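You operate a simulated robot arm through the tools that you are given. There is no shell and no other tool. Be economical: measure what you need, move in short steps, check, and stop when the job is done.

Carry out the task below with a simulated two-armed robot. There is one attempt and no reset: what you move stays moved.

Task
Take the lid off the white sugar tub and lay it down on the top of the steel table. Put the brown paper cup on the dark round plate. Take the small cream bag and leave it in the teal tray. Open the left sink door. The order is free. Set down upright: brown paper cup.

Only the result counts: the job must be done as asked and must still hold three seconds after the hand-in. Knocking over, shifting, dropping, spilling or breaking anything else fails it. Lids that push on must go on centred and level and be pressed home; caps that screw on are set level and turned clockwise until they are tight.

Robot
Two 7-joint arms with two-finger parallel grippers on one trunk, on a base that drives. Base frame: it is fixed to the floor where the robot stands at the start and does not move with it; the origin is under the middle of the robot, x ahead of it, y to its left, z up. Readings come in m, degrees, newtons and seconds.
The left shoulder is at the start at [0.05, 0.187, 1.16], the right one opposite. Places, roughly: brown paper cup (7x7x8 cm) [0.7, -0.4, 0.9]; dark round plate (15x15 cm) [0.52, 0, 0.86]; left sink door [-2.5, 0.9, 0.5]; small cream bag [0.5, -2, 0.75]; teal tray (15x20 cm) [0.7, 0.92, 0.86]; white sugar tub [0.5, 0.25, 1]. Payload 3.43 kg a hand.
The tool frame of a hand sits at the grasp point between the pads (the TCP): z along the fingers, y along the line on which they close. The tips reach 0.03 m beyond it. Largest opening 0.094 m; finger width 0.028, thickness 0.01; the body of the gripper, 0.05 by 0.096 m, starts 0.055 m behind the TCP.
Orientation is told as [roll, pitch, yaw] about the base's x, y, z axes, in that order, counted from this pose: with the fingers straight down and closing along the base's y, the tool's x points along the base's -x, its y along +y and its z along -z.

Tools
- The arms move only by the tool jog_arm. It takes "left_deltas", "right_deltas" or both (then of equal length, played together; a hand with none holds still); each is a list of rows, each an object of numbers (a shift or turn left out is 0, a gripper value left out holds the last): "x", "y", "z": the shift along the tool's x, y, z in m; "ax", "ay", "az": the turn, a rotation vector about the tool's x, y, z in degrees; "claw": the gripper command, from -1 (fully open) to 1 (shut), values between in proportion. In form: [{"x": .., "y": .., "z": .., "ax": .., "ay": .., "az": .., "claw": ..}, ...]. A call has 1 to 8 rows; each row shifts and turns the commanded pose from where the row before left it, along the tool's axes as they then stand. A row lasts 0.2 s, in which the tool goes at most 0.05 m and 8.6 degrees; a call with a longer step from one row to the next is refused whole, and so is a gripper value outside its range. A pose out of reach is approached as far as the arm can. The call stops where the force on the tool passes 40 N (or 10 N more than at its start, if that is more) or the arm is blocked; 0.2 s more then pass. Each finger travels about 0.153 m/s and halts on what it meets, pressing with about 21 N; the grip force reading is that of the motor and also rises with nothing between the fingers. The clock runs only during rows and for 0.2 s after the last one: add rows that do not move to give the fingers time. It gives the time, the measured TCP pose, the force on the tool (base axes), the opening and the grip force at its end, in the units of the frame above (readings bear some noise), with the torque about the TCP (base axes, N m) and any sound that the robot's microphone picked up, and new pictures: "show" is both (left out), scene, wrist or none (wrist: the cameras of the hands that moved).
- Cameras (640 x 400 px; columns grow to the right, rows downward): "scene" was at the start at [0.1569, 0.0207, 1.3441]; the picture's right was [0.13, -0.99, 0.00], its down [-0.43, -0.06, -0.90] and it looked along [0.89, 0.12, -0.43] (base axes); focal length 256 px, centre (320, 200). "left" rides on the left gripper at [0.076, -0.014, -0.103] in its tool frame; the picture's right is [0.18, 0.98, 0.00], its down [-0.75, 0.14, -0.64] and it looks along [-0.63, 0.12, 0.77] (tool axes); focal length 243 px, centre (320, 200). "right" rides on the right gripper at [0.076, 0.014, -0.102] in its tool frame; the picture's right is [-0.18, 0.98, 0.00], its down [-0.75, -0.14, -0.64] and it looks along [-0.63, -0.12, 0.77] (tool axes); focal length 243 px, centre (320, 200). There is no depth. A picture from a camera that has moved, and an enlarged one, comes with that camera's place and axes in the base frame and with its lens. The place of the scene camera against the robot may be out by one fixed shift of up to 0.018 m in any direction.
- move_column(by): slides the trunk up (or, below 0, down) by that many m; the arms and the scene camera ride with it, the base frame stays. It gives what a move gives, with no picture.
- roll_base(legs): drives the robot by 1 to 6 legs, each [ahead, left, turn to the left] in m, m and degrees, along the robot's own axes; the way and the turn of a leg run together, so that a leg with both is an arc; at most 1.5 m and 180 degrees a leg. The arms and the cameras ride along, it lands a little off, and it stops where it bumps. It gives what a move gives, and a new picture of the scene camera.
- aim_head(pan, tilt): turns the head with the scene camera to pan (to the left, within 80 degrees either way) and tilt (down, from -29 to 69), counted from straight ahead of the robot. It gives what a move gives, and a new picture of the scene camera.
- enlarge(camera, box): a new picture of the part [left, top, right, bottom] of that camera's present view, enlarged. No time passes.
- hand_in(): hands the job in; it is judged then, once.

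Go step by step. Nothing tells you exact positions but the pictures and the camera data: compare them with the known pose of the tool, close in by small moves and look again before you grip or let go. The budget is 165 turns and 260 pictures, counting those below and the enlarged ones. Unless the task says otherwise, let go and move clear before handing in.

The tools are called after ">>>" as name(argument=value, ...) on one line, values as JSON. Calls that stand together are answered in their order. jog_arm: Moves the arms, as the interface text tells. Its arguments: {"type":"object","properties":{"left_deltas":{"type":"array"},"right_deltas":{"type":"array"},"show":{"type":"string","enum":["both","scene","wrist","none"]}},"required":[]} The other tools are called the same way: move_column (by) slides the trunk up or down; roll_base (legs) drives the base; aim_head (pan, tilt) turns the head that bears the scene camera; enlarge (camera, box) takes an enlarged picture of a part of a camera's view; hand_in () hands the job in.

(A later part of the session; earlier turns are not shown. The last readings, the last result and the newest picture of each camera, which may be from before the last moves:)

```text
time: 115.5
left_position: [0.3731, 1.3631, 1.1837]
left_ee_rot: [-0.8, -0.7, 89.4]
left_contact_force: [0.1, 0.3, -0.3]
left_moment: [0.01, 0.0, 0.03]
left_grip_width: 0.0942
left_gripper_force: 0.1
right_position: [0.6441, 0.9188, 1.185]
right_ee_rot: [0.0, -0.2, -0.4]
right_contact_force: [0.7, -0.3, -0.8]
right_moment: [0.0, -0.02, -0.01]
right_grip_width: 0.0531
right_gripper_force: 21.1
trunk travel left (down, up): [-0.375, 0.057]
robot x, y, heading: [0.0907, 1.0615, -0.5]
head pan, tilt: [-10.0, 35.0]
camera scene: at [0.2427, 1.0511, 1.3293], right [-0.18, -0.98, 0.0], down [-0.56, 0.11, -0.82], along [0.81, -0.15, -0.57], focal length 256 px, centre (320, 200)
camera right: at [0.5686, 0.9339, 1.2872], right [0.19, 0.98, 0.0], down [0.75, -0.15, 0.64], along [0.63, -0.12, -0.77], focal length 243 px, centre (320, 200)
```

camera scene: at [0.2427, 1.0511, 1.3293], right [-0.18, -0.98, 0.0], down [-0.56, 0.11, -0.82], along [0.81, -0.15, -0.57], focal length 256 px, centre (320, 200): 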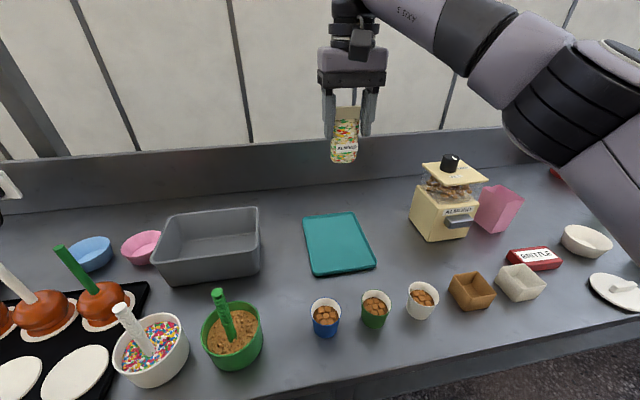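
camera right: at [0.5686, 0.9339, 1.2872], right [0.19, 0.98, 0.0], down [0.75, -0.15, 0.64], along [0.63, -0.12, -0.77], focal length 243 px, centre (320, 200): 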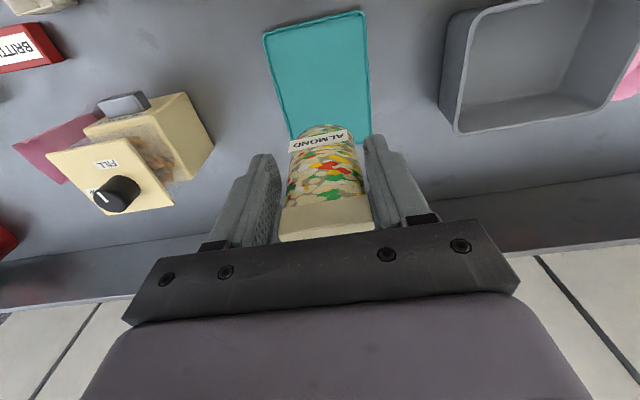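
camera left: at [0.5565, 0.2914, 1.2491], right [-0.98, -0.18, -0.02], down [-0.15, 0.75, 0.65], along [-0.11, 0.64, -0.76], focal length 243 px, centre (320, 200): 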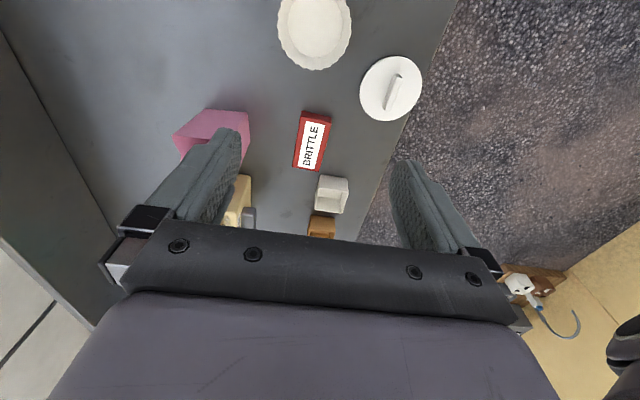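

Tray centre is at about [0.685, 0.915]. I'll align and lower to just above it.

>>> jog_arm(right_deltas=[{"x": -0.02, "y": -0.002, "z": 0.03}, {"x": -0.02, "z": 0.04}, {"z": 0.045}, {"z": 0.045}, {"z": 0.045}, {}], show="both")

```text
time: 116.9
left_position: [0.3719, 1.3633, 1.1823]
left_ee_rot: [-0.7, -0.7, 89.3]
left_contact_force: [-0.7, -0.2, -0.9]
left_moment: [0.03, 0.02, 0.01]
left_grip_width: 0.094
left_gripper_force: 0.0
right_position: [0.6805, 0.9177, 0.9795]
right_ee_rot: [0.0, -0.1, -0.5]
right_contact_force: [0.0, 0.2, -0.3]
right_moment: [0.0, 0.0, -0.01]
right_grip_width: 0.0534
right_gripper_force: 20.9
trunk travel left (down, up): [-0.375, 0.057]
robot x, y, heading: [0.0928, 1.0621, -0.9]
head pan, tilt: [-10.0, 35.0]
camera scene: at [0.2428, 1.0516, 1.3293], right [-0.18, -0.98, 0.0], down [-0.56, 0.11, -0.82], along [0.81, -0.15, -0.57], focal length 256 px, centre (320, 200)
camera right: at [0.6048, 0.9326, 1.0812], right [0.19, 0.98, 0.0], down [0.75, -0.15, 0.64], along [0.63, -0.12, -0.77], focal length 243 px, centre (320, 200)
```

scene: 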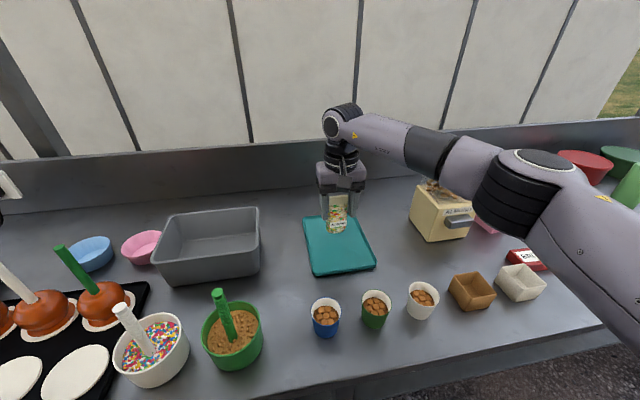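
right: 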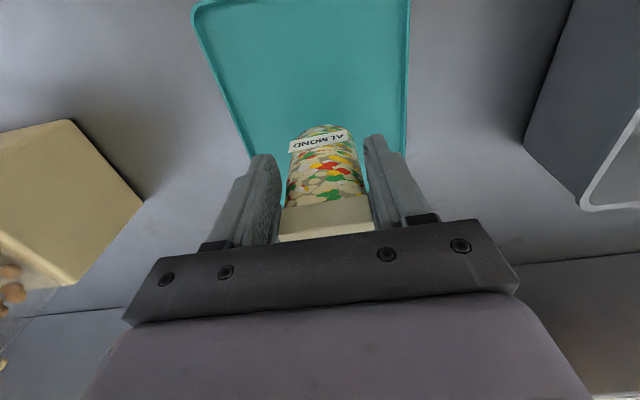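

>>> enlarge(camera="scene", box=[280, 90, 520, 290])

```text
2.00 times, centred on (400, 190) of scene
camera zoom: at [0.2428, 1.0516, 1.3293], right [-0.18, -0.98, 0.0], down [-0.56, 0.11, -0.82], along [0.81, -0.15, -0.57], focal length 512 px, centre (160, 220)
```

zoom: 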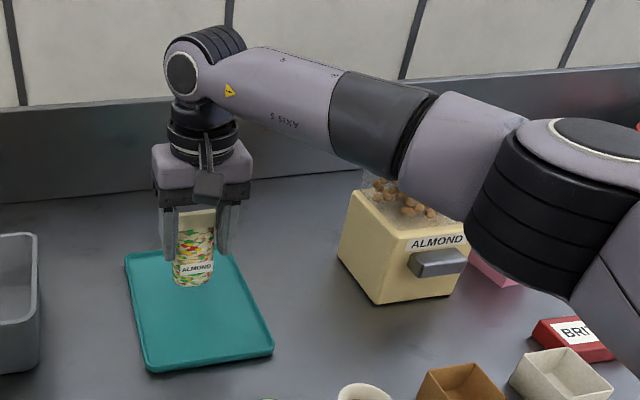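

The forearm passes in front of the dispenser, not over it. Continue lowering to contact.

>>> jog_arm(right_deltas=[{"z": 0.03}, {"z": 0.015}, {"z": 0.006}, {"z": 0.005}, {"z": 0.004}, {}], show="none")

>>> enlarge(camera="scene", box=[280, 130, 420, 290])

```text
time: 118.3
left_position: [0.3699, 1.3646, 1.1833]
left_ee_rot: [-0.9, -0.7, 89.4]
left_contact_force: [0.1, 0.3, 0.9]
left_moment: [-0.01, -0.01, -0.01]
left_grip_width: 0.0941
left_gripper_force: 0.1
right_position: [0.6846, 0.9206, 0.9217]
right_ee_rot: [0.2, -0.4, -0.4]
right_contact_force: [-0.2, 0.1, 20.9]
right_moment: [-0.01, -0.29, -0.03]
right_grip_width: 0.0521
right_gripper_force: 20.5
trunk travel left (down, up): [-0.375, 0.057]
robot x, y, heading: [0.0925, 1.0626, -0.7]
head pan, tilt: [-10.0, 35.0]
```

```text
2.50 times, centred on (350, 210) of scene
camera zoom: at [0.2407, 1.0521, 1.3297], right [-0.18, -0.98, 0.0], down [-0.56, 0.11, -0.82], along [0.81, -0.15, -0.57], focal length 640 px, centre (245, 175)
```

zoom: 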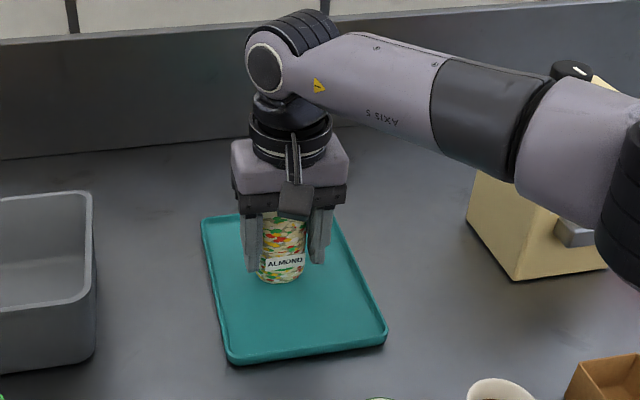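

The bag rests in the tray. Release and rise.

>>> jog_arm(right_deltas=[{"z": -0.003}, {"claw": -0.4}, {"claw": -0.7}, {}, {"z": -0.03}, {"z": -0.045}, {"z": -0.045}, {"z": -0.045}], show="scene")

>>> enlarge(camera="scene", box=[280, 130, 420, 290])

```text
time: 120.1
left_position: [0.3719, 1.3645, 1.1838]
left_ee_rot: [-0.8, -0.7, 89.3]
left_contact_force: [0.6, 1.2, -0.5]
left_moment: [-0.02, 0.0, 0.0]
left_grip_width: 0.0939
left_gripper_force: 0.0
right_position: [0.6843, 0.9178, 1.0847]
right_ee_rot: [0.0, 0.0, -0.3]
right_contact_force: [-0.1, -0.5, 0.0]
right_moment: [0.0, 0.0, 0.02]
right_grip_width: 0.0802
right_gripper_force: 0.0
trunk travel left (down, up): [-0.375, 0.057]
robot x, y, heading: [0.0921, 1.0589, -0.5]
head pan, tilt: [-10.0, 35.0]
camera scene: at [0.2424, 1.0518, 1.3293], right [-0.18, -0.98, 0.0], down [-0.56, 0.11, -0.82], along [0.81, -0.15, -0.57], focal length 256 px, centre (320, 200)
```

scene: 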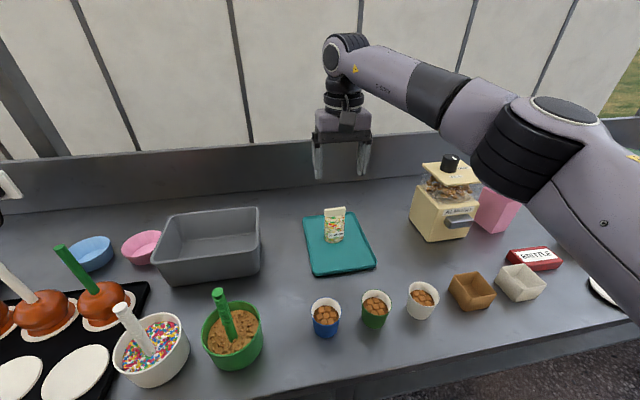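

```text
2.50 times, centred on (350, 210) of scene
camera zoom: at [0.2424, 1.0518, 1.3293], right [-0.18, -0.98, 0.0], down [-0.56, 0.11, -0.82], along [0.81, -0.15, -0.57], focal length 640 px, centre (245, 175)
```

zoom: 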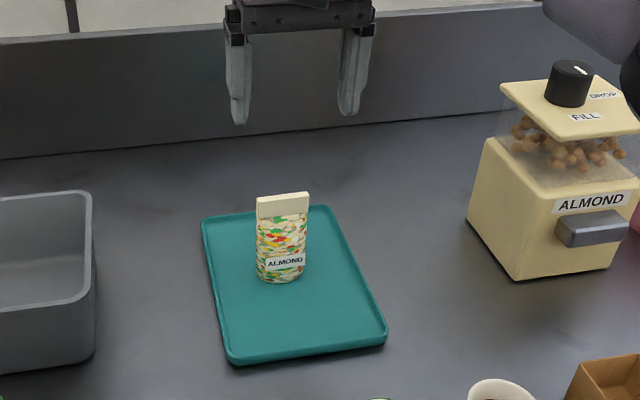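

The bag stands in the tray. I'll retract the hand, then go for the sink door behind.

>>> jog_arm(right_deltas=[{"z": -0.045}, {"z": -0.045}, {"x": 0.045}, {"x": 0.045}, {"x": 0.045}, {"x": 0.045}, {"x": 0.045}, {"x": 0.045}], show="none")

```text
time: 121.9
left_position: [0.3705, 1.3637, 1.183]
left_ee_rot: [-0.8, -0.7, 89.4]
left_contact_force: [-0.3, 0.0, -0.2]
left_moment: [0.01, 0.04, 0.01]
left_grip_width: 0.094
left_gripper_force: 0.0
right_position: [0.4024, 0.9229, 1.1727]
right_ee_rot: [0.0, -0.1, -0.6]
right_contact_force: [-0.8, -0.1, -0.1]
right_moment: [0.01, -0.06, -0.01]
right_grip_width: 0.0798
right_gripper_force: 0.0
right hand out of reach, approached as far as the arm can: row 2
trunk travel left (down, up): [-0.375, 0.057]
robot x, y, heading: [0.0907, 1.06, -0.7]
head pan, tilt: [-10.0, 35.0]
```

>>> roll_base(legs=[[-0.6, 0, 0], [0, 0, 180]])

>>> aim_head(pan=0, tilt=25)

```text
time: 132.4
left_position: [-0.824, 0.7989, 1.1813]
left_ee_rot: [-0.8, -0.6, -96.8]
left_contact_force: [1.0, 0.1, 0.4]
left_moment: [-0.02, -0.02, -0.03]
left_grip_width: 0.094
left_gripper_force: 0.1
right_position: [-0.8081, 1.2407, 1.1728]
right_ee_rot: [0.2, 0.0, 173.3]
right_contact_force: [-1.5, -0.2, -0.1]
right_moment: [-0.01, 0.02, 0.0]
right_grip_width: 0.0799
right_gripper_force: 0.0
trunk travel left (down, up): [-0.375, 0.057]
robot x, y, heading: [-0.5135, 1.0703, 173.2]
head pan, tilt: [-10.0, 35.0]
camera scene: at [-0.6458, 1.1116, 1.3293], right [0.29, 0.96, 0.0], down [0.55, -0.17, -0.82], along [-0.78, 0.24, -0.57], focal length 256 px, centre (320, 200)
```

scene: 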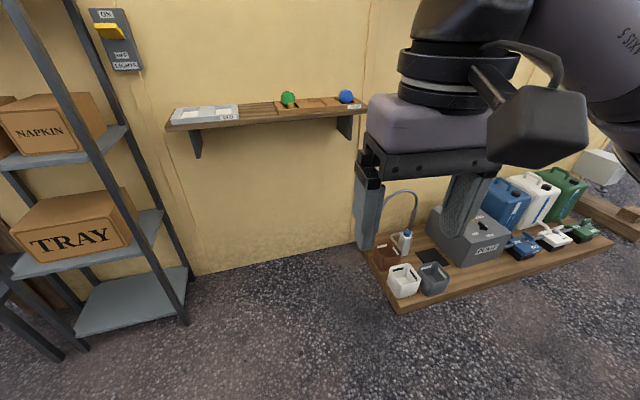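

```text
time: 133.1
left_position: [-0.8233, 0.7995, 1.1836]
left_ee_rot: [-0.9, -0.7, -96.8]
left_contact_force: [0.4, 0.4, -0.2]
left_moment: [0.03, -0.01, 0.02]
left_grip_width: 0.0939
left_gripper_force: 0.0
right_position: [-0.8082, 1.2402, 1.1723]
right_ee_rot: [0.1, 0.0, 173.4]
right_contact_force: [0.0, -0.5, -0.2]
right_moment: [-0.03, -0.04, -0.03]
right_grip_width: 0.0796
right_gripper_force: 0.1
trunk travel left (down, up): [-0.375, 0.057]
robot x, y, heading: [-0.5111, 1.0735, 173.0]
head pan, tilt: [0.0, 25.0]
camera scene: at [-0.6529, 1.0971, 1.345], right [0.12, 0.99, 0.0], down [0.42, -0.05, -0.91], along [-0.9, 0.11, -0.42], focal length 256 px, centre (320, 200)
```

scene: 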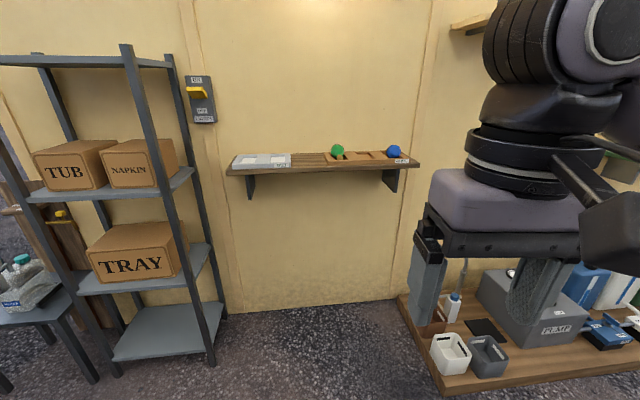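

I don't see a sink straight ahead; a wall is at x≈-1.95. I'll pan around.

>>> aim_head(pan=55, tilt=20)

>>> aim_head(pan=-55, tilt=20)

```text
time: 134.4
left_position: [-0.8239, 0.7998, 1.1823]
left_ee_rot: [-0.9, -0.8, -96.9]
left_contact_force: [-0.3, 0.2, 0.1]
left_moment: [0.0, -0.01, 0.0]
left_grip_width: 0.094
left_gripper_force: 0.0
right_position: [-0.8073, 1.2389, 1.1729]
right_ee_rot: [0.2, 0.0, 173.4]
right_contact_force: [-0.9, -0.4, 0.1]
right_moment: [0.0, 0.03, -0.02]
right_grip_width: 0.0801
right_gripper_force: 0.1
trunk travel left (down, up): [-0.375, 0.057]
robot x, y, heading: [-0.5118, 1.0689, 173.1]
head pan, tilt: [55.0, 20.0]
camera scene: at [-0.6236, 1.0168, 1.3532], right [-0.74, 0.67, 0.0], down [0.23, 0.25, -0.94], along [-0.63, -0.7, -0.34], focal length 256 px, centre (320, 200)
```

scene: 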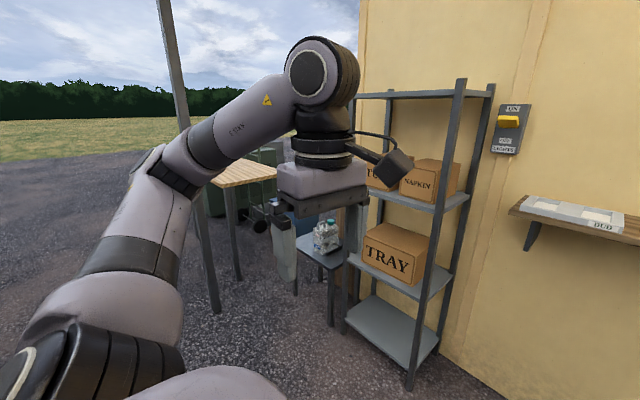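

```text
time: 136.3
left_position: [-0.8235, 0.7983, 1.1826]
left_ee_rot: [-0.8, -0.6, -96.8]
left_contact_force: [0.1, -0.5, -0.8]
left_moment: [0.02, 0.01, -0.02]
left_grip_width: 0.0939
left_gripper_force: 0.1
right_position: [-0.8065, 1.2404, 1.1717]
right_ee_rot: [0.1, 0.1, 173.4]
right_contact_force: [0.9, 0.2, -0.3]
right_moment: [0.0, -0.04, 0.03]
right_grip_width: 0.0798
right_gripper_force: 0.0
trunk travel left (down, up): [-0.375, 0.057]
robot x, y, heading: [-0.5095, 1.0685, 173.1]
head pan, tilt: [-55.0, 20.0]
camera scene: at [-0.6055, 1.1682, 1.3532], right [0.88, 0.47, 0.0], down [0.16, -0.3, -0.94], along [-0.44, 0.83, -0.34], focal length 256 px, centre (320, 200)
```

scene: 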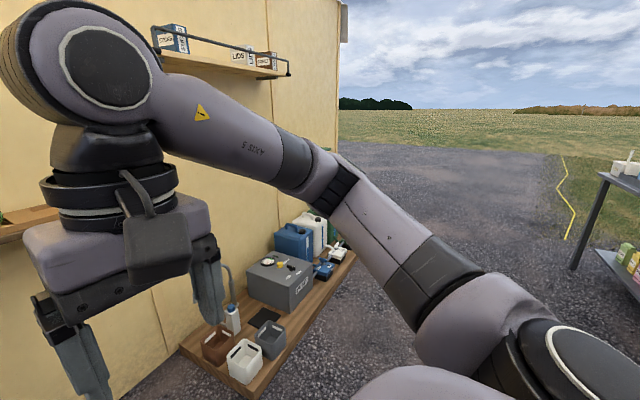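

The sink must be behind this wall, whose left end is near y≈0. I'll drive along the open lane to the left (−y) and look behind it.

>>> roll_base(legs=[[-0.12, 0, 6.5], [0, 1.4, 0], [0, 0.6, 0]])

>>> aim_head(pan=-15, tilt=18)

```text
time: 146.9
left_position: [-0.7201, -1.2047, 1.1829]
left_ee_rot: [-0.8, -0.8, -92.0]
left_contact_force: [0.0, 0.5, -0.2]
left_moment: [0.04, -0.04, -0.01]
left_grip_width: 0.094
left_gripper_force: 0.1
right_position: [-0.7409, -0.7641, 1.1722]
right_ee_rot: [0.0, 0.0, 178.5]
right_contact_force: [0.9, -0.2, -0.2]
right_moment: [0.01, -0.02, 0.0]
right_grip_width: 0.08
right_gripper_force: 0.0
trunk travel left (down, up): [-0.375, 0.057]
robot x, y, heading: [-0.4303, -0.9061, 178.0]
head pan, tilt: [-55.0, 20.0]
camera scene: at [-0.5332, -0.8193, 1.3532], right [0.84, 0.55, 0.0], down [0.19, -0.29, -0.94], along [-0.51, 0.79, -0.34], focal length 256 px, centre (320, 200)
```

scene: 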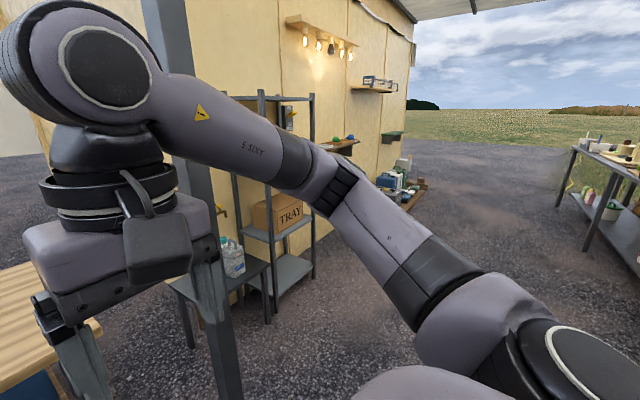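

```text
time: 148.0
left_position: [-0.7195, -1.2055, 1.1837]
left_ee_rot: [-0.8, -0.7, -91.9]
left_contact_force: [0.2, -0.5, -0.9]
left_moment: [-0.01, 0.0, 0.03]
left_grip_width: 0.094
left_gripper_force: 0.1
right_position: [-0.7412, -0.7633, 1.1719]
right_ee_rot: [0.2, 0.0, 178.3]
right_contact_force: [0.5, -0.5, 0.3]
right_moment: [-0.02, 0.0, 0.0]
right_grip_width: 0.0799
right_gripper_force: 0.1
trunk travel left (down, up): [-0.375, 0.057]
robot x, y, heading: [-0.4294, -0.9057, 178.0]
head pan, tilt: [-15.0, 18.0]
camera scene: at [-0.5716, -0.8697, 1.3564], right [0.29, 0.96, 0.0], down [0.3, -0.09, -0.95], along [-0.91, 0.28, -0.31], focal length 256 px, centre (320, 200)
```

scene: 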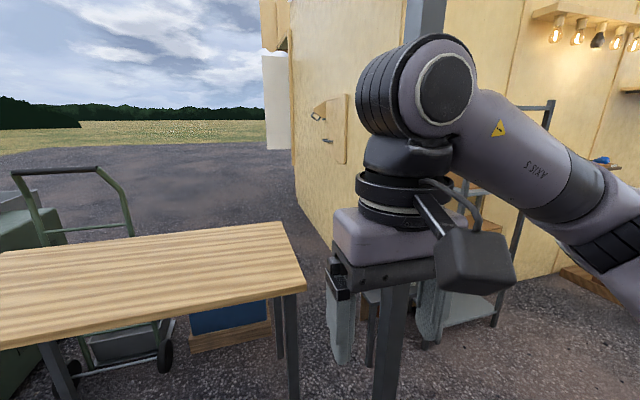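

The wall belongs to a shed whose side runs back from here. Let me zoom in on the shed's side and on what lies beyond.

>>> enlarge(camera="scene", box=[230, 40, 390, 240])

>>> aim_head(pan=40, tilt=18)

```text
2.00 times, centred on (310, 140) of scene
camera zoom: at [-0.5716, -0.8697, 1.3564], right [0.29, 0.96, 0.0], down [0.3, -0.09, -0.95], along [-0.91, 0.28, -0.31], focal length 512 px, centre (340, 320)
```

zoom: 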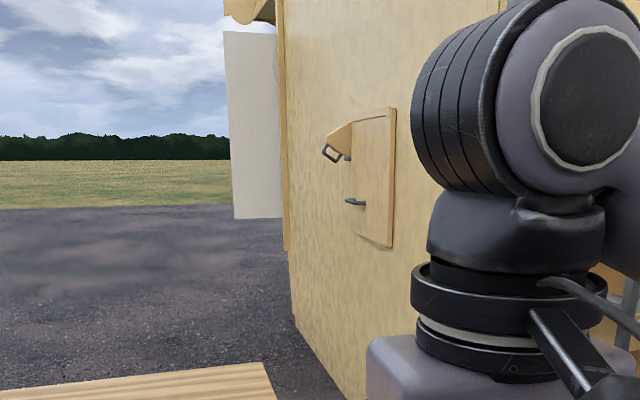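

```text
time: 149.2
left_position: [-0.7194, -1.2034, 1.1817]
left_ee_rot: [-0.8, -0.7, -91.9]
left_contact_force: [-0.2, 0.4, 0.1]
left_moment: [0.03, -0.01, 0.03]
left_grip_width: 0.0941
left_gripper_force: 0.0
right_position: [-0.7409, -0.7638, 1.1729]
right_ee_rot: [0.1, 0.0, 178.4]
right_contact_force: [0.6, 0.2, -0.2]
right_moment: [0.02, -0.05, 0.01]
right_grip_width: 0.0799
right_gripper_force: 0.1
trunk travel left (down, up): [-0.375, 0.057]
robot x, y, heading: [-0.4348, -0.9069, 177.9]
head pan, tilt: [40.0, 18.0]
camera scene: at [-0.5559, -0.9545, 1.3564], right [-0.62, 0.79, 0.0], down [0.24, 0.19, -0.95], along [-0.75, -0.59, -0.31], focal length 256 px, centre (320, 200)
```

scene: 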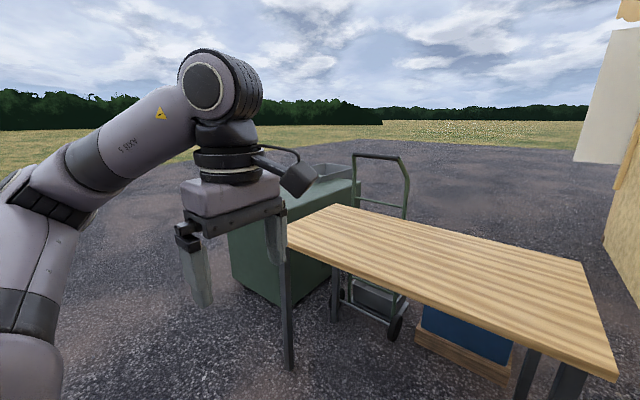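

The shed's back side has a hanging white panel, so the opening is likely there. I'll go around the left of the wooden table and green bin, which looks open.

>>> roll_base(legs=[[0, 1.3, 2], [0, 1.2, 0], [1.5, 0, 0], [1.3, 0, 0]])

>>> aim_head(pan=-55, tilt=15)

```text
time: 175.0
left_position: [-3.5577, -3.8122, 1.1827]
left_ee_rot: [-0.8, -0.7, -86.4]
left_contact_force: [0.5, 0.2, 0.1]
left_moment: [0.0, 0.01, -0.01]
left_grip_width: 0.0938
left_gripper_force: 0.1
right_position: [-3.6204, -3.375, 1.1732]
right_ee_rot: [0.1, 0.0, -176.3]
right_contact_force: [-0.3, -0.3, -0.2]
right_moment: [0.0, -0.01, -0.04]
right_grip_width: 0.0801
right_gripper_force: 0.0
trunk travel left (down, up): [-0.375, 0.057]
robot x, y, heading: [-3.3009, -3.4921, -176.4]
head pan, tilt: [40.0, 18.0]
camera scene: at [-3.4168, -3.5494, 1.3564], right [-0.69, 0.72, 0.0], down [0.22, 0.21, -0.95], along [-0.69, -0.66, -0.31], focal length 256 px, centre (320, 200)
```

scene: 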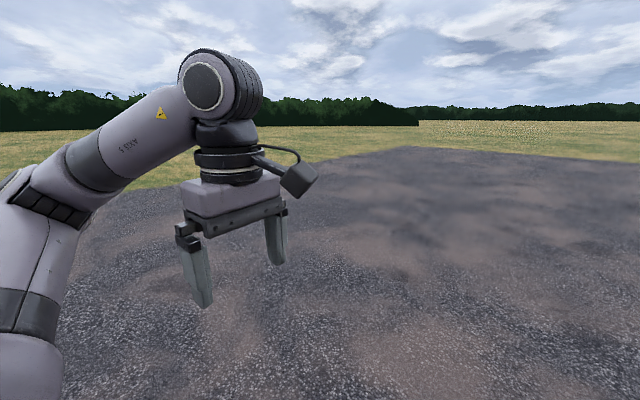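

```text
time: 176.7
left_position: [-3.5561, -3.8139, 1.1833]
left_ee_rot: [-0.8, -0.6, -86.4]
left_contact_force: [0.2, 0.8, -0.5]
left_moment: [0.01, 0.0, -0.04]
left_grip_width: 0.094
left_gripper_force: 0.0
right_position: [-3.6206, -3.3762, 1.1725]
right_ee_rot: [0.1, 0.0, -176.3]
right_contact_force: [-0.4, -0.6, 0.3]
right_moment: [-0.01, -0.01, -0.03]
right_grip_width: 0.0798
right_gripper_force: 0.0
trunk travel left (down, up): [-0.375, 0.057]
robot x, y, heading: [-3.2975, -3.4895, -176.4]
head pan, tilt: [-55.0, 15.0]
camera scene: at [-3.4073, -3.412, 1.3613], right [0.78, 0.62, 0.0], down [0.16, -0.2, -0.97], along [-0.6, 0.75, -0.26], focal length 256 px, centre (320, 200)
```

scene: 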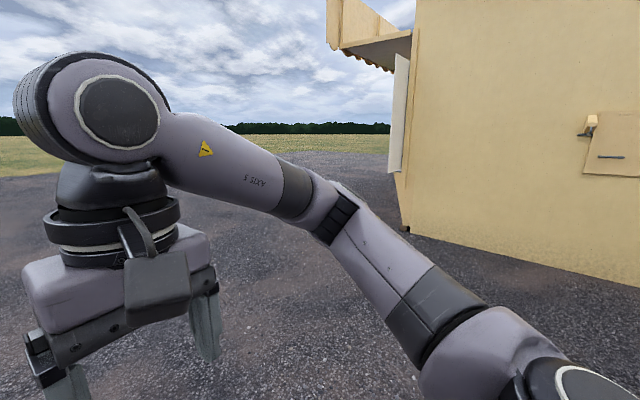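

The shed's rear corner is at about [-4.56, -0.09], with an awning on the back. I'll go around to face its back side.

>>> roll_base(legs=[[1.5, 0, 0], [1.3, 0, 0], [0, 0, 176], [0, 1.5, 0], [0, 1.5, 0], [0, 1.0, 0]])

>>> aim_head(pan=0, tilt=12)

```text
time: 216.4
left_position: [-5.9503, 0.5811, 1.1828]
left_ee_rot: [-0.9, -0.7, 91.3]
left_contact_force: [-0.1, -0.2, 0.2]
left_moment: [-0.02, -0.03, 0.02]
left_grip_width: 0.094
left_gripper_force: 0.0
right_position: [-5.9042, 0.1425, 1.1738]
right_ee_rot: [0.1, 0.0, 1.5]
right_contact_force: [0.3, 0.2, -0.3]
right_moment: [-0.01, 0.02, 0.01]
right_grip_width: 0.08
right_gripper_force: 0.1
trunk travel left (down, up): [-0.375, 0.057]
robot x, y, heading: [-6.2228, 0.2662, 1.5]
head pan, tilt: [-55.0, 15.0]
camera scene: at [-6.1005, 0.2025, 1.3613], right [-0.81, -0.59, 0.0], down [-0.15, 0.21, -0.97], along [0.57, -0.78, -0.26], focal length 256 px, centre (320, 200)
```

scene: 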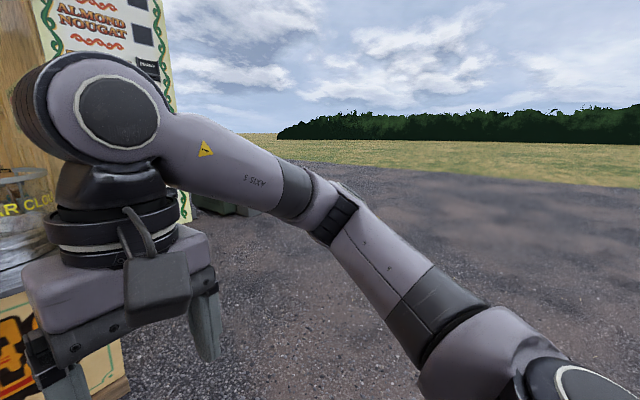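

```text
time: 217.6
left_position: [-5.9513, 0.5815, 1.1835]
left_ee_rot: [-0.8, -0.7, 91.3]
left_contact_force: [0.1, -0.6, 0.1]
left_moment: [-0.01, 0.06, 0.03]
left_grip_width: 0.0941
left_gripper_force: 0.2
right_position: [-5.9035, 0.1421, 1.1732]
right_ee_rot: [0.0, 0.0, 1.5]
right_contact_force: [0.3, -0.1, -0.8]
right_moment: [0.0, 0.0, 0.0]
right_grip_width: 0.08
right_gripper_force: 0.1
trunk travel left (down, up): [-0.375, 0.057]
robot x, y, heading: [-6.2215, 0.2668, 1.2]
head pan, tilt: [0.0, 12.0]
camera scene: at [-6.0626, 0.2796, 1.3662], right [0.02, -1.0, 0.0], down [-0.21, 0.0, -0.98], along [0.98, 0.02, -0.21], focal length 256 px, centre (320, 200)
```

scene: 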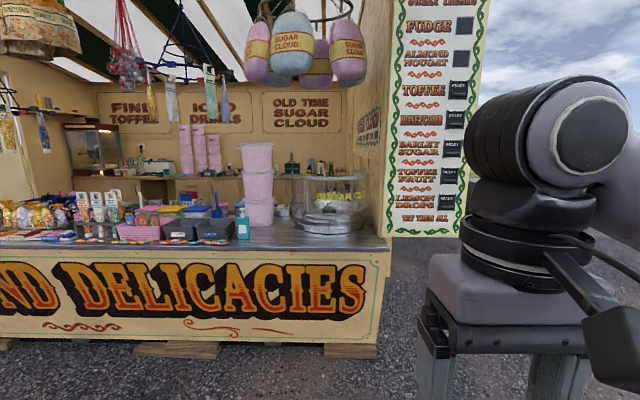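

This is the stall's serving front; the inside back wall at x≈-2 must hold the sink, near y≈0.9. I'll look inside and find the entrance.

>>> enlarge(camera="scene", box=[60, 100, 400, 260])

>>> aim_head(pan=45, tilt=12)

```text
1.88 times, centred on (230, 180) of scene
camera zoom: at [-6.0626, 0.2796, 1.3662], right [0.02, -1.0, 0.0], down [-0.21, 0.0, -0.98], along [0.98, 0.02, -0.21], focal length 482 px, centre (489, 238)
```

zoom: 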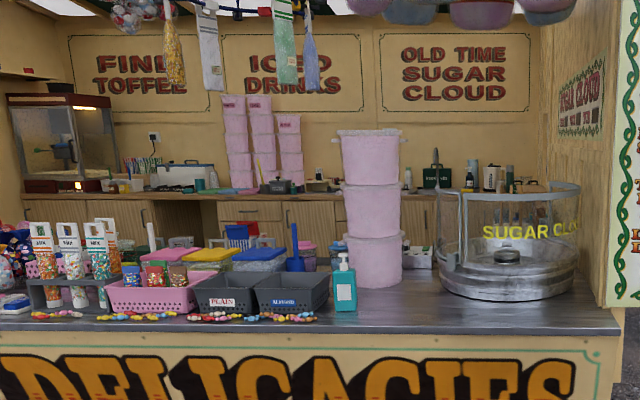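

```text
time: 218.7
left_position: [-5.9517, 0.5808, 1.1835]
left_ee_rot: [-0.7, -0.7, 91.3]
left_contact_force: [-0.2, -0.8, -0.4]
left_moment: [-0.02, 0.0, 0.04]
left_grip_width: 0.094
left_gripper_force: 0.1
right_position: [-5.9043, 0.1418, 1.1727]
right_ee_rot: [0.1, 0.0, 1.6]
right_contact_force: [0.0, -1.1, -0.1]
right_moment: [-0.04, -0.01, -0.04]
right_grip_width: 0.08
right_gripper_force: 0.1
trunk travel left (down, up): [-0.375, 0.057]
robot x, y, heading: [-6.2206, 0.2692, 1.1]
head pan, tilt: [45.0, 12.0]
camera scene: at [-6.0914, 0.3449, 1.3662], right [0.72, -0.69, 0.0], down [-0.14, -0.15, -0.98], along [0.68, 0.71, -0.21], focal length 256 px, centre (320, 200)
```

scene: 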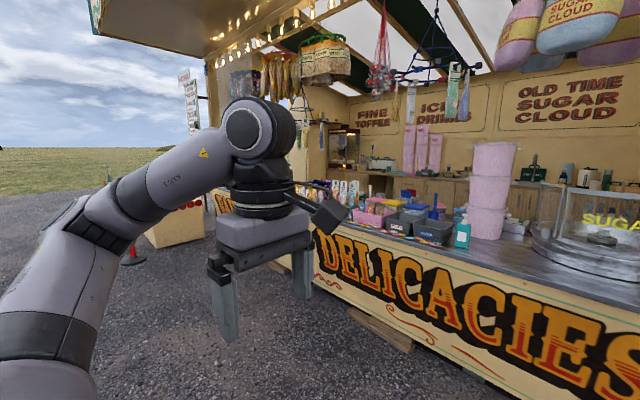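

The cabinets face this way, so I must get inside. I'll move along the front to look for the entrance.

>>> roll_base(legs=[[0, 1.5, 0], [0, 1.5, 0]])

>>> aim_head(pan=5, tilt=15)

```text
time: 233.4
left_position: [-5.9988, 3.6141, 1.1839]
left_ee_rot: [-0.8, -0.8, 90.1]
left_contact_force: [-0.4, 0.2, -0.6]
left_moment: [-0.01, -0.02, -0.01]
left_grip_width: 0.094
left_gripper_force: 0.0
right_position: [-5.9614, 3.1749, 1.1728]
right_ee_rot: [0.0, 0.0, 0.2]
right_contact_force: [0.4, 0.9, 0.5]
right_moment: [-0.02, 0.01, 0.01]
right_grip_width: 0.0799
right_gripper_force: 0.0
trunk travel left (down, up): [-0.375, 0.057]
robot x, y, heading: [-6.276, 3.307, 0.1]
head pan, tilt: [45.0, 12.0]
camera scene: at [-6.1446, 3.3823, 1.3662], right [0.71, -0.71, 0.0], down [-0.15, -0.15, -0.98], along [0.69, 0.69, -0.21], focal length 256 px, centre (320, 200)
```

scene: 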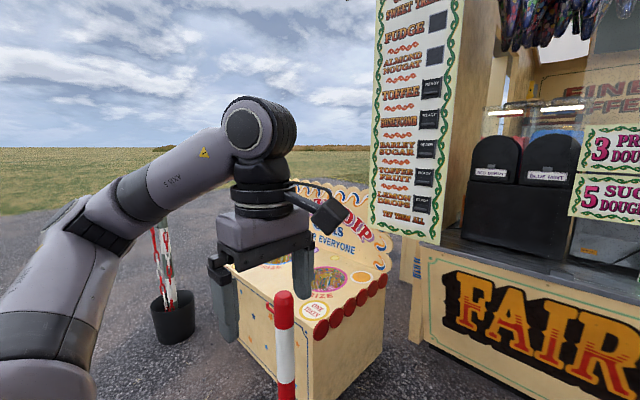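

```text
time: 234.4
left_position: [-5.999, 3.6145, 1.184]
left_ee_rot: [-0.8, -0.6, 90.1]
left_contact_force: [-0.9, -0.1, -0.1]
left_moment: [-0.03, 0.02, 0.01]
left_grip_width: 0.0941
left_gripper_force: 0.1
right_position: [-5.9614, 3.1764, 1.172]
right_ee_rot: [0.0, 0.1, 0.3]
right_contact_force: [0.0, 0.6, 0.9]
right_moment: [0.0, 0.03, 0.01]
right_grip_width: 0.0799
right_gripper_force: 0.0
trunk travel left (down, up): [-0.375, 0.057]
robot x, y, heading: [-6.2754, 3.309, -0.2]
head pan, tilt: [5.0, 15.0]
camera scene: at [-6.1174, 3.3245, 1.3613], right [0.09, -1.0, 0.0], down [-0.26, -0.02, -0.97], along [0.96, 0.09, -0.26], focal length 256 px, centre (320, 200)
```

scene: 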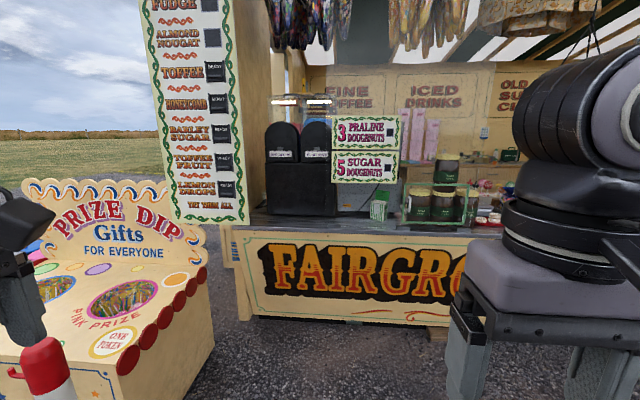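

No gap in the front. I'll go around the left end (staying clear of the queue posts at x≈-5.7) to inspect the far side wall.

>>> roll_base(legs=[[-0.35, 0, 0], [0, 1.5, 0], [0, 1.5, 0], [0, 0.5, 0], [1.5, 0, 0], [1.0, 0, 0]])

>>> aim_head(pan=-60, tilt=12)

```text
time: 265.0
left_position: [-3.7797, 7.0045, 1.1838]
left_ee_rot: [-0.9, -0.8, 88.7]
left_contact_force: [-0.6, 0.3, 0.5]
left_moment: [0.01, -0.01, -0.01]
left_grip_width: 0.0939
left_gripper_force: 0.0
right_position: [-3.7539, 6.5653, 1.1726]
right_ee_rot: [0.1, 0.0, -1.1]
right_contact_force: [-0.6, 0.2, 0.0]
right_moment: [0.02, 0.02, -0.02]
right_grip_width: 0.08
right_gripper_force: 0.1
trunk travel left (down, up): [-0.375, 0.057]
robot x, y, heading: [-4.0655, 6.7032, -1.4]
head pan, tilt: [5.0, 15.0]
camera scene: at [-3.9061, 6.7176, 1.3613], right [0.07, -1.0, 0.0], down [-0.26, -0.02, -0.97], along [0.96, 0.06, -0.26], focal length 256 px, centre (320, 200)
```

scene: 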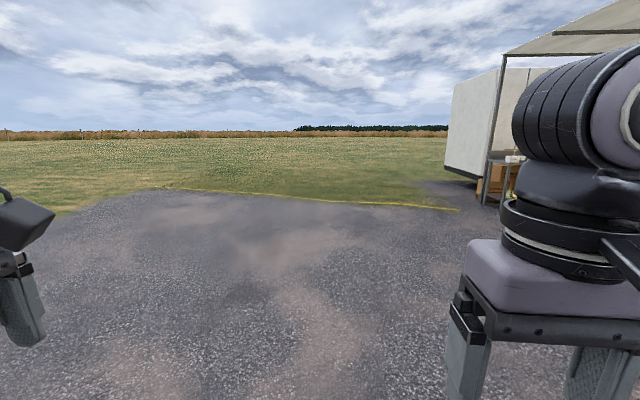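

```text
time: 266.4
left_position: [-3.7814, 7.0048, 1.1835]
left_ee_rot: [-0.8, -0.7, 88.7]
left_contact_force: [-0.5, 0.7, 0.2]
left_moment: [0.04, -0.03, -0.03]
left_grip_width: 0.094
left_gripper_force: 0.1
right_position: [-3.7537, 6.5656, 1.1725]
right_ee_rot: [0.0, 0.0, -1.2]
right_contact_force: [0.3, 0.3, 0.0]
right_moment: [0.04, 0.02, 0.0]
right_grip_width: 0.08
right_gripper_force: 0.1
trunk travel left (down, up): [-0.375, 0.057]
robot x, y, heading: [-4.0642, 6.7055, -1.6]
head pan, tilt: [-60.0, 12.0]
camera scene: at [-3.9546, 6.6298, 1.3662], right [-0.88, -0.48, 0.0], down [-0.1, 0.18, -0.98], along [0.47, -0.86, -0.21], focal length 256 px, centre (320, 200)
```

scene: 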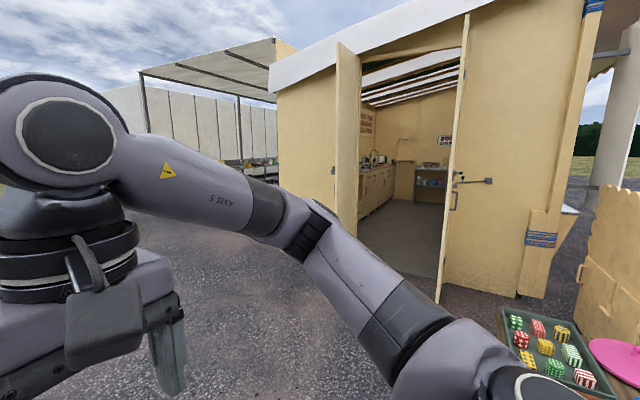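

There is an open doorway in this side wall, with the back counter and a faucet inside. I'll zoom in to locate the door jambs.

>>> enlarge(camera="scene", box=[260, 60, 500, 320])

```text
1.54 times, centred on (380, 190) of scene
camera zoom: at [-3.9546, 6.6298, 1.3662], right [-0.88, -0.48, 0.0], down [-0.1, 0.18, -0.98], along [0.47, -0.86, -0.21], focal length 394 px, centre (228, 215)
```

zoom: 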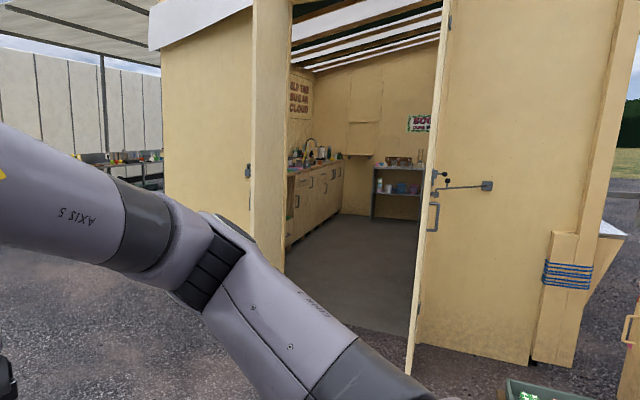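

>>> roll_base(legs=[[0.66, 0, 0], [0, 0, -88.5]])

>>> aim_head(pan=0, tilt=18)

```text
time: 273.8
left_position: [-3.1172, 6.405, 1.1825]
left_ee_rot: [-0.8, -0.7, -1.0]
left_contact_force: [0.5, 0.5, -0.6]
left_moment: [-0.02, 0.0, 0.03]
left_grip_width: 0.0942
left_gripper_force: 0.0
right_position: [-3.5553, 6.3773, 1.172]
right_ee_rot: [0.1, 0.0, -91.0]
right_contact_force: [0.4, 0.1, -0.2]
right_moment: [0.01, -0.03, 0.01]
right_grip_width: 0.08
right_gripper_force: 0.0
trunk travel left (down, up): [-0.375, 0.057]
robot x, y, heading: [-3.4131, 6.6882, -91.1]
head pan, tilt: [-60.0, 12.0]
camera scene: at [-3.4925, 6.5944, 1.3662], right [-0.48, 0.88, 0.0], down [0.18, 0.1, -0.98], along [-0.86, -0.47, -0.21], focal length 256 px, centre (320, 200)
```

scene: 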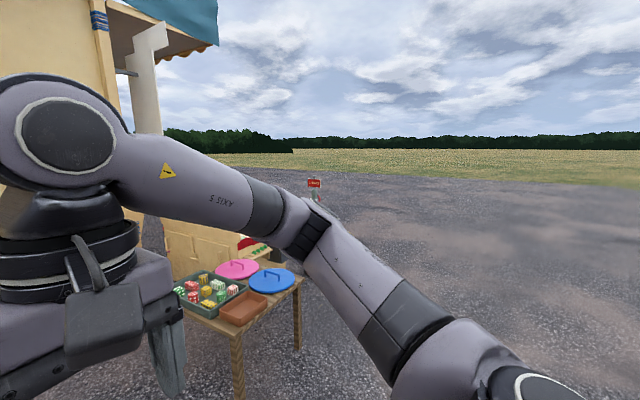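

```text
time: 275.1
left_position: [-3.1157, 6.4052, 1.183]
left_ee_rot: [-0.9, -0.7, -1.1]
left_contact_force: [-0.3, -0.1, -0.6]
left_moment: [0.0, -0.03, -0.01]
left_grip_width: 0.0939
left_gripper_force: 0.1
right_position: [-3.5557, 6.3787, 1.1712]
right_ee_rot: [0.1, 0.0, -90.9]
right_contact_force: [0.6, 0.5, 0.1]
right_moment: [0.01, 0.01, -0.01]
right_grip_width: 0.08
right_gripper_force: 0.0
trunk travel left (down, up): [-0.375, 0.057]
robot x, y, heading: [-3.4175, 6.6908, -91.1]
head pan, tilt: [0.0, 18.0]
camera scene: at [-3.4127, 6.5462, 1.3564], right [-1.0, 0.02, 0.0], down [0.01, 0.31, -0.95], along [-0.02, -0.95, -0.31], focal length 256 px, centre (320, 200)
```

scene: 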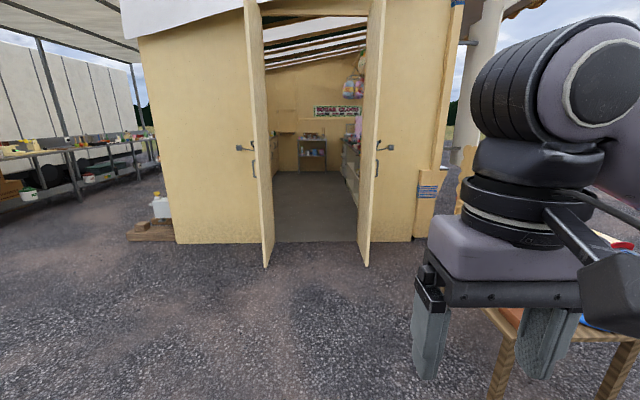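

The doorway is about 0.95 m wide, centred at x≈-3.42. I'll stretch both arms forward so the elbows come in before driving through.

>>> jog_arm(right_deltas=[{"x": -0.042}, {"x": -0.042}, {"x": -0.042}, {"x": -0.042}, {"x": -0.042}, {"x": -0.03}, {}], left_deltas=[{"x": 0.018, "y": -0.042}, {"x": 0.018, "y": -0.042}, {"x": 0.018, "y": -0.042}, {"x": 0.018, "y": -0.042}, {"x": 0.018, "y": -0.042}, {"x": 0.01, "y": -0.03}, {}], show="scene")

>>> aim_head(pan=0, tilt=30)

```text
time: 276.7
left_position: [-3.2237, 6.1666, 1.1865]
left_ee_rot: [-0.8, -0.7, -1.2]
left_contact_force: [-0.8, 0.5, 0.1]
left_moment: [0.01, -0.03, 0.0]
left_grip_width: 0.0937
left_gripper_force: 0.2
right_position: [-3.5575, 6.1386, 1.1727]
right_ee_rot: [0.0, -0.1, -90.9]
right_contact_force: [-0.4, 0.3, -0.4]
right_moment: [0.0, 0.0, -0.01]
right_grip_width: 0.0799
right_gripper_force: 0.1
trunk travel left (down, up): [-0.375, 0.057]
robot x, y, heading: [-3.4181, 6.6876, -91.3]
head pan, tilt: [0.0, 18.0]
camera scene: at [-3.4127, 6.5465, 1.3565], right [-1.0, 0.02, 0.0], down [0.01, 0.31, -0.95], along [-0.02, -0.95, -0.31], focal length 256 px, centre (320, 200)
```

scene: 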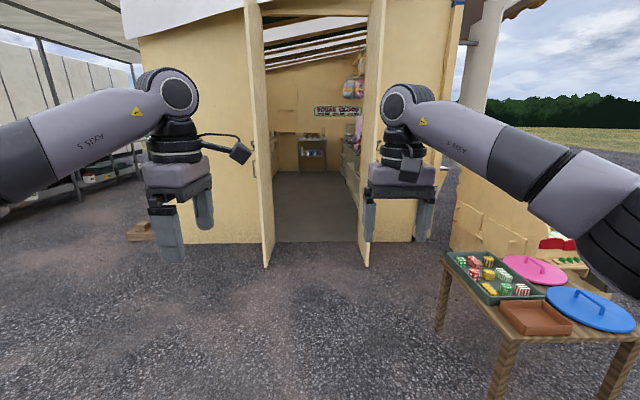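

```text
time: 277.4
left_position: [-3.2222, 6.1663, 1.1851]
left_ee_rot: [-0.8, -0.6, -1.1]
left_contact_force: [-0.3, 0.4, -0.6]
left_moment: [0.0, 0.01, 0.01]
left_grip_width: 0.0938
left_gripper_force: 0.2
right_position: [-3.5571, 6.137, 1.1715]
right_ee_rot: [0.0, -0.1, -91.0]
right_contact_force: [-0.4, 0.5, 0.1]
right_moment: [0.03, 0.02, 0.0]
right_grip_width: 0.08
right_gripper_force: 0.1
trunk travel left (down, up): [-0.375, 0.057]
robot x, y, heading: [-3.4175, 6.6884, -91.2]
head pan, tilt: [0.0, 30.0]
camera scene: at [-3.4126, 6.5491, 1.3372], right [-1.0, 0.02, 0.0], down [0.01, 0.5, -0.87], along [-0.02, -0.87, -0.5], focal length 256 px, centre (320, 200)
```

scene: 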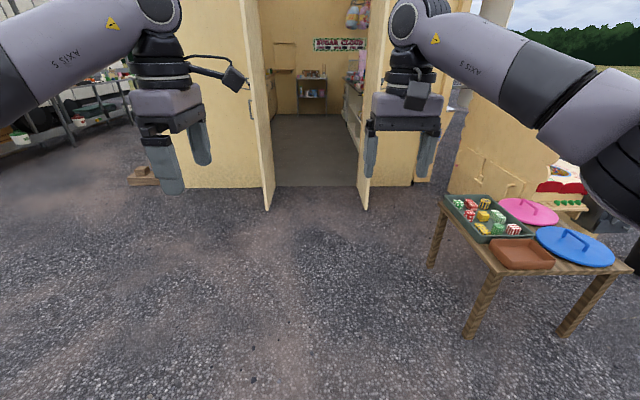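

>>> jog_arm(right_deltas=[{"x": -0.03, "z": 0.03}, {"x": -0.03, "z": 0.03}, {"x": -0.02, "z": 0.03}, {}], left_deltas=[{"y": -0.03, "z": 0.03}, {"y": -0.03, "z": 0.03}, {"y": -0.02, "z": 0.03}, {}], show="scene")

>>> aim_head(pan=-50, tilt=40)

```text
time: 278.4
left_position: [-3.2223, 6.0841, 1.0971]
left_ee_rot: [-0.8, -0.7, -1.2]
left_contact_force: [-0.3, 0.4, -0.4]
left_moment: [0.0, -0.03, -0.01]
left_grip_width: 0.0939
left_gripper_force: 0.1
right_position: [-3.567, 6.0821, 1.0986]
right_ee_rot: [0.0, 0.0, -90.9]
right_contact_force: [0.0, 0.0, -0.3]
right_moment: [0.0, -0.01, 0.04]
right_grip_width: 0.0798
right_gripper_force: 0.2
right hand out of reach, approached as far as the arm can: row 2, 3
trunk travel left (down, up): [-0.375, 0.057]
robot x, y, heading: [-3.4156, 6.6928, -91.0]
head pan, tilt: [0.0, 30.0]
camera scene: at [-3.4125, 6.5492, 1.3371], right [-1.0, 0.02, 0.0], down [0.01, 0.5, -0.87], along [-0.02, -0.87, -0.5], focal length 256 px, centre (320, 200)
```

scene: 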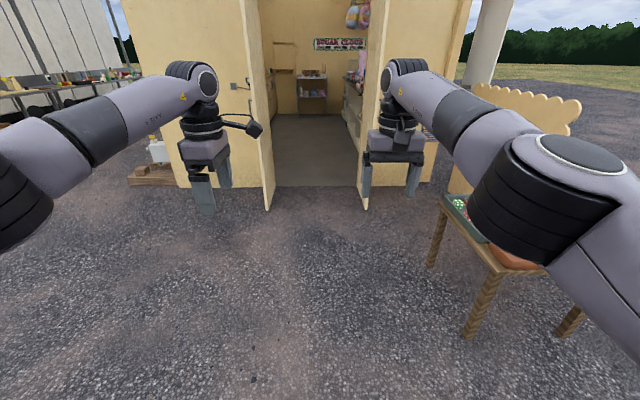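

```text
time: 279.6
left_position: [-3.2222, 6.085, 1.0972]
left_ee_rot: [-0.7, -0.6, -1.0]
left_contact_force: [0.0, -0.4, -0.1]
left_moment: [0.01, 0.04, 0.04]
left_grip_width: 0.0942
left_gripper_force: 0.1
right_position: [-3.5677, 6.0812, 1.0995]
right_ee_rot: [0.0, 0.0, -91.0]
right_contact_force: [0.0, 0.0, -0.1]
right_moment: [0.0, -0.01, 0.0]
right_grip_width: 0.0801
right_gripper_force: 0.0
trunk travel left (down, up): [-0.375, 0.057]
robot x, y, heading: [-3.4205, 6.6882, -91.3]
head pan, tilt: [-50.0, 40.0]
camera scene: at [-3.477, 6.586, 1.3218], right [-0.63, 0.78, 0.0], down [0.5, 0.4, -0.77], along [-0.6, -0.48, -0.64], focal length 256 px, centre (320, 200)
```

scene: 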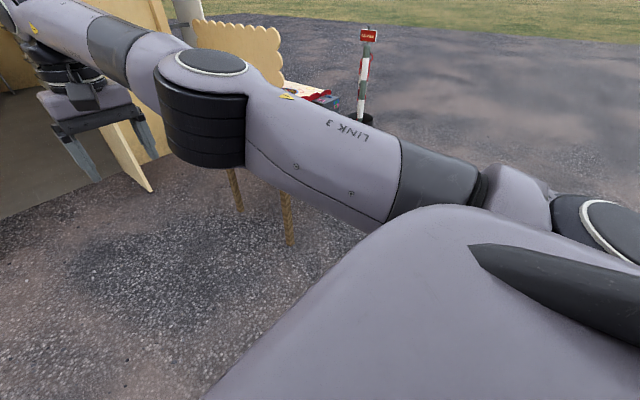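

Elbows are now within ±0.3 m. I'll straighten the heading and advance to just before the door.

>>> roll_base(legs=[[0, 0, 1.2], [1.3, 0, 0]])

>>> aim_head(pan=0, tilt=25)

```text
time: 286.4
left_position: [-3.1871, 4.8087, 1.0961]
left_ee_rot: [-0.8, -0.8, 0.9]
left_contact_force: [0.7, 0.2, -0.3]
left_moment: [-0.02, -0.01, -0.01]
left_grip_width: 0.0942
left_gripper_force: 0.1
right_position: [-3.53, 4.7921, 1.0992]
right_ee_rot: [0.1, 0.0, -88.7]
right_contact_force: [-0.3, 1.3, 0.3]
right_moment: [-0.01, -0.01, 0.0]
right_grip_width: 0.0799
right_gripper_force: 0.1
trunk travel left (down, up): [-0.375, 0.057]
robot x, y, heading: [-3.4039, 5.4045, -89.1]
head pan, tilt: [-50.0, 40.0]
camera scene: at [-3.46, 5.2994, 1.3217], right [-0.66, 0.75, 0.0], down [0.48, 0.42, -0.77], along [-0.58, -0.5, -0.64], focal length 256 px, centre (320, 200)
```

scene: 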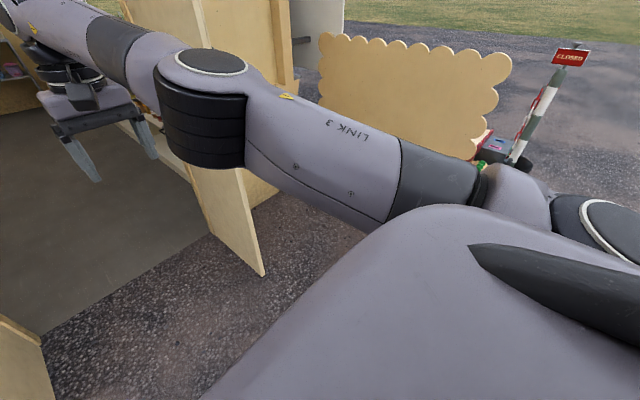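

```text
time: 287.6
left_position: [-3.1874, 4.8074, 1.0975]
left_ee_rot: [-0.8, -0.7, 1.0]
left_contact_force: [0.4, -0.1, -0.4]
left_moment: [0.01, -0.01, 0.03]
left_grip_width: 0.0941
left_gripper_force: 0.0
right_position: [-3.5319, 4.7933, 1.1002]
right_ee_rot: [0.1, -0.1, -88.8]
right_contact_force: [-0.2, -0.3, 0.8]
right_moment: [0.01, 0.04, 0.01]
right_grip_width: 0.08
right_gripper_force: 0.0
trunk travel left (down, up): [-0.375, 0.057]
robot x, y, heading: [-3.4067, 5.4061, -88.7]
head pan, tilt: [0.0, 25.0]
camera scene: at [-3.3943, 5.2633, 1.3451], right [-1.0, -0.02, 0.0], down [-0.01, 0.42, -0.91], along [0.02, -0.91, -0.42], focal length 256 px, centre (320, 200)
```

scene: 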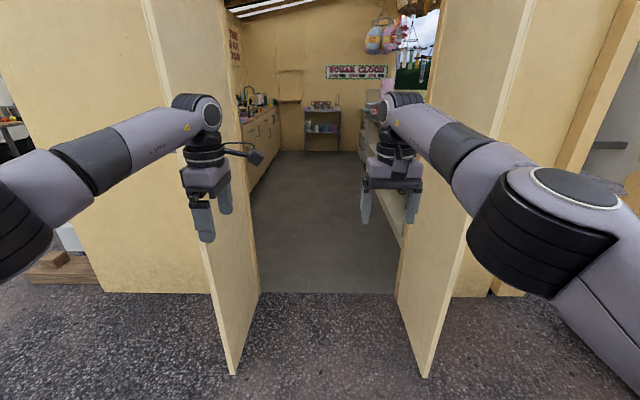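

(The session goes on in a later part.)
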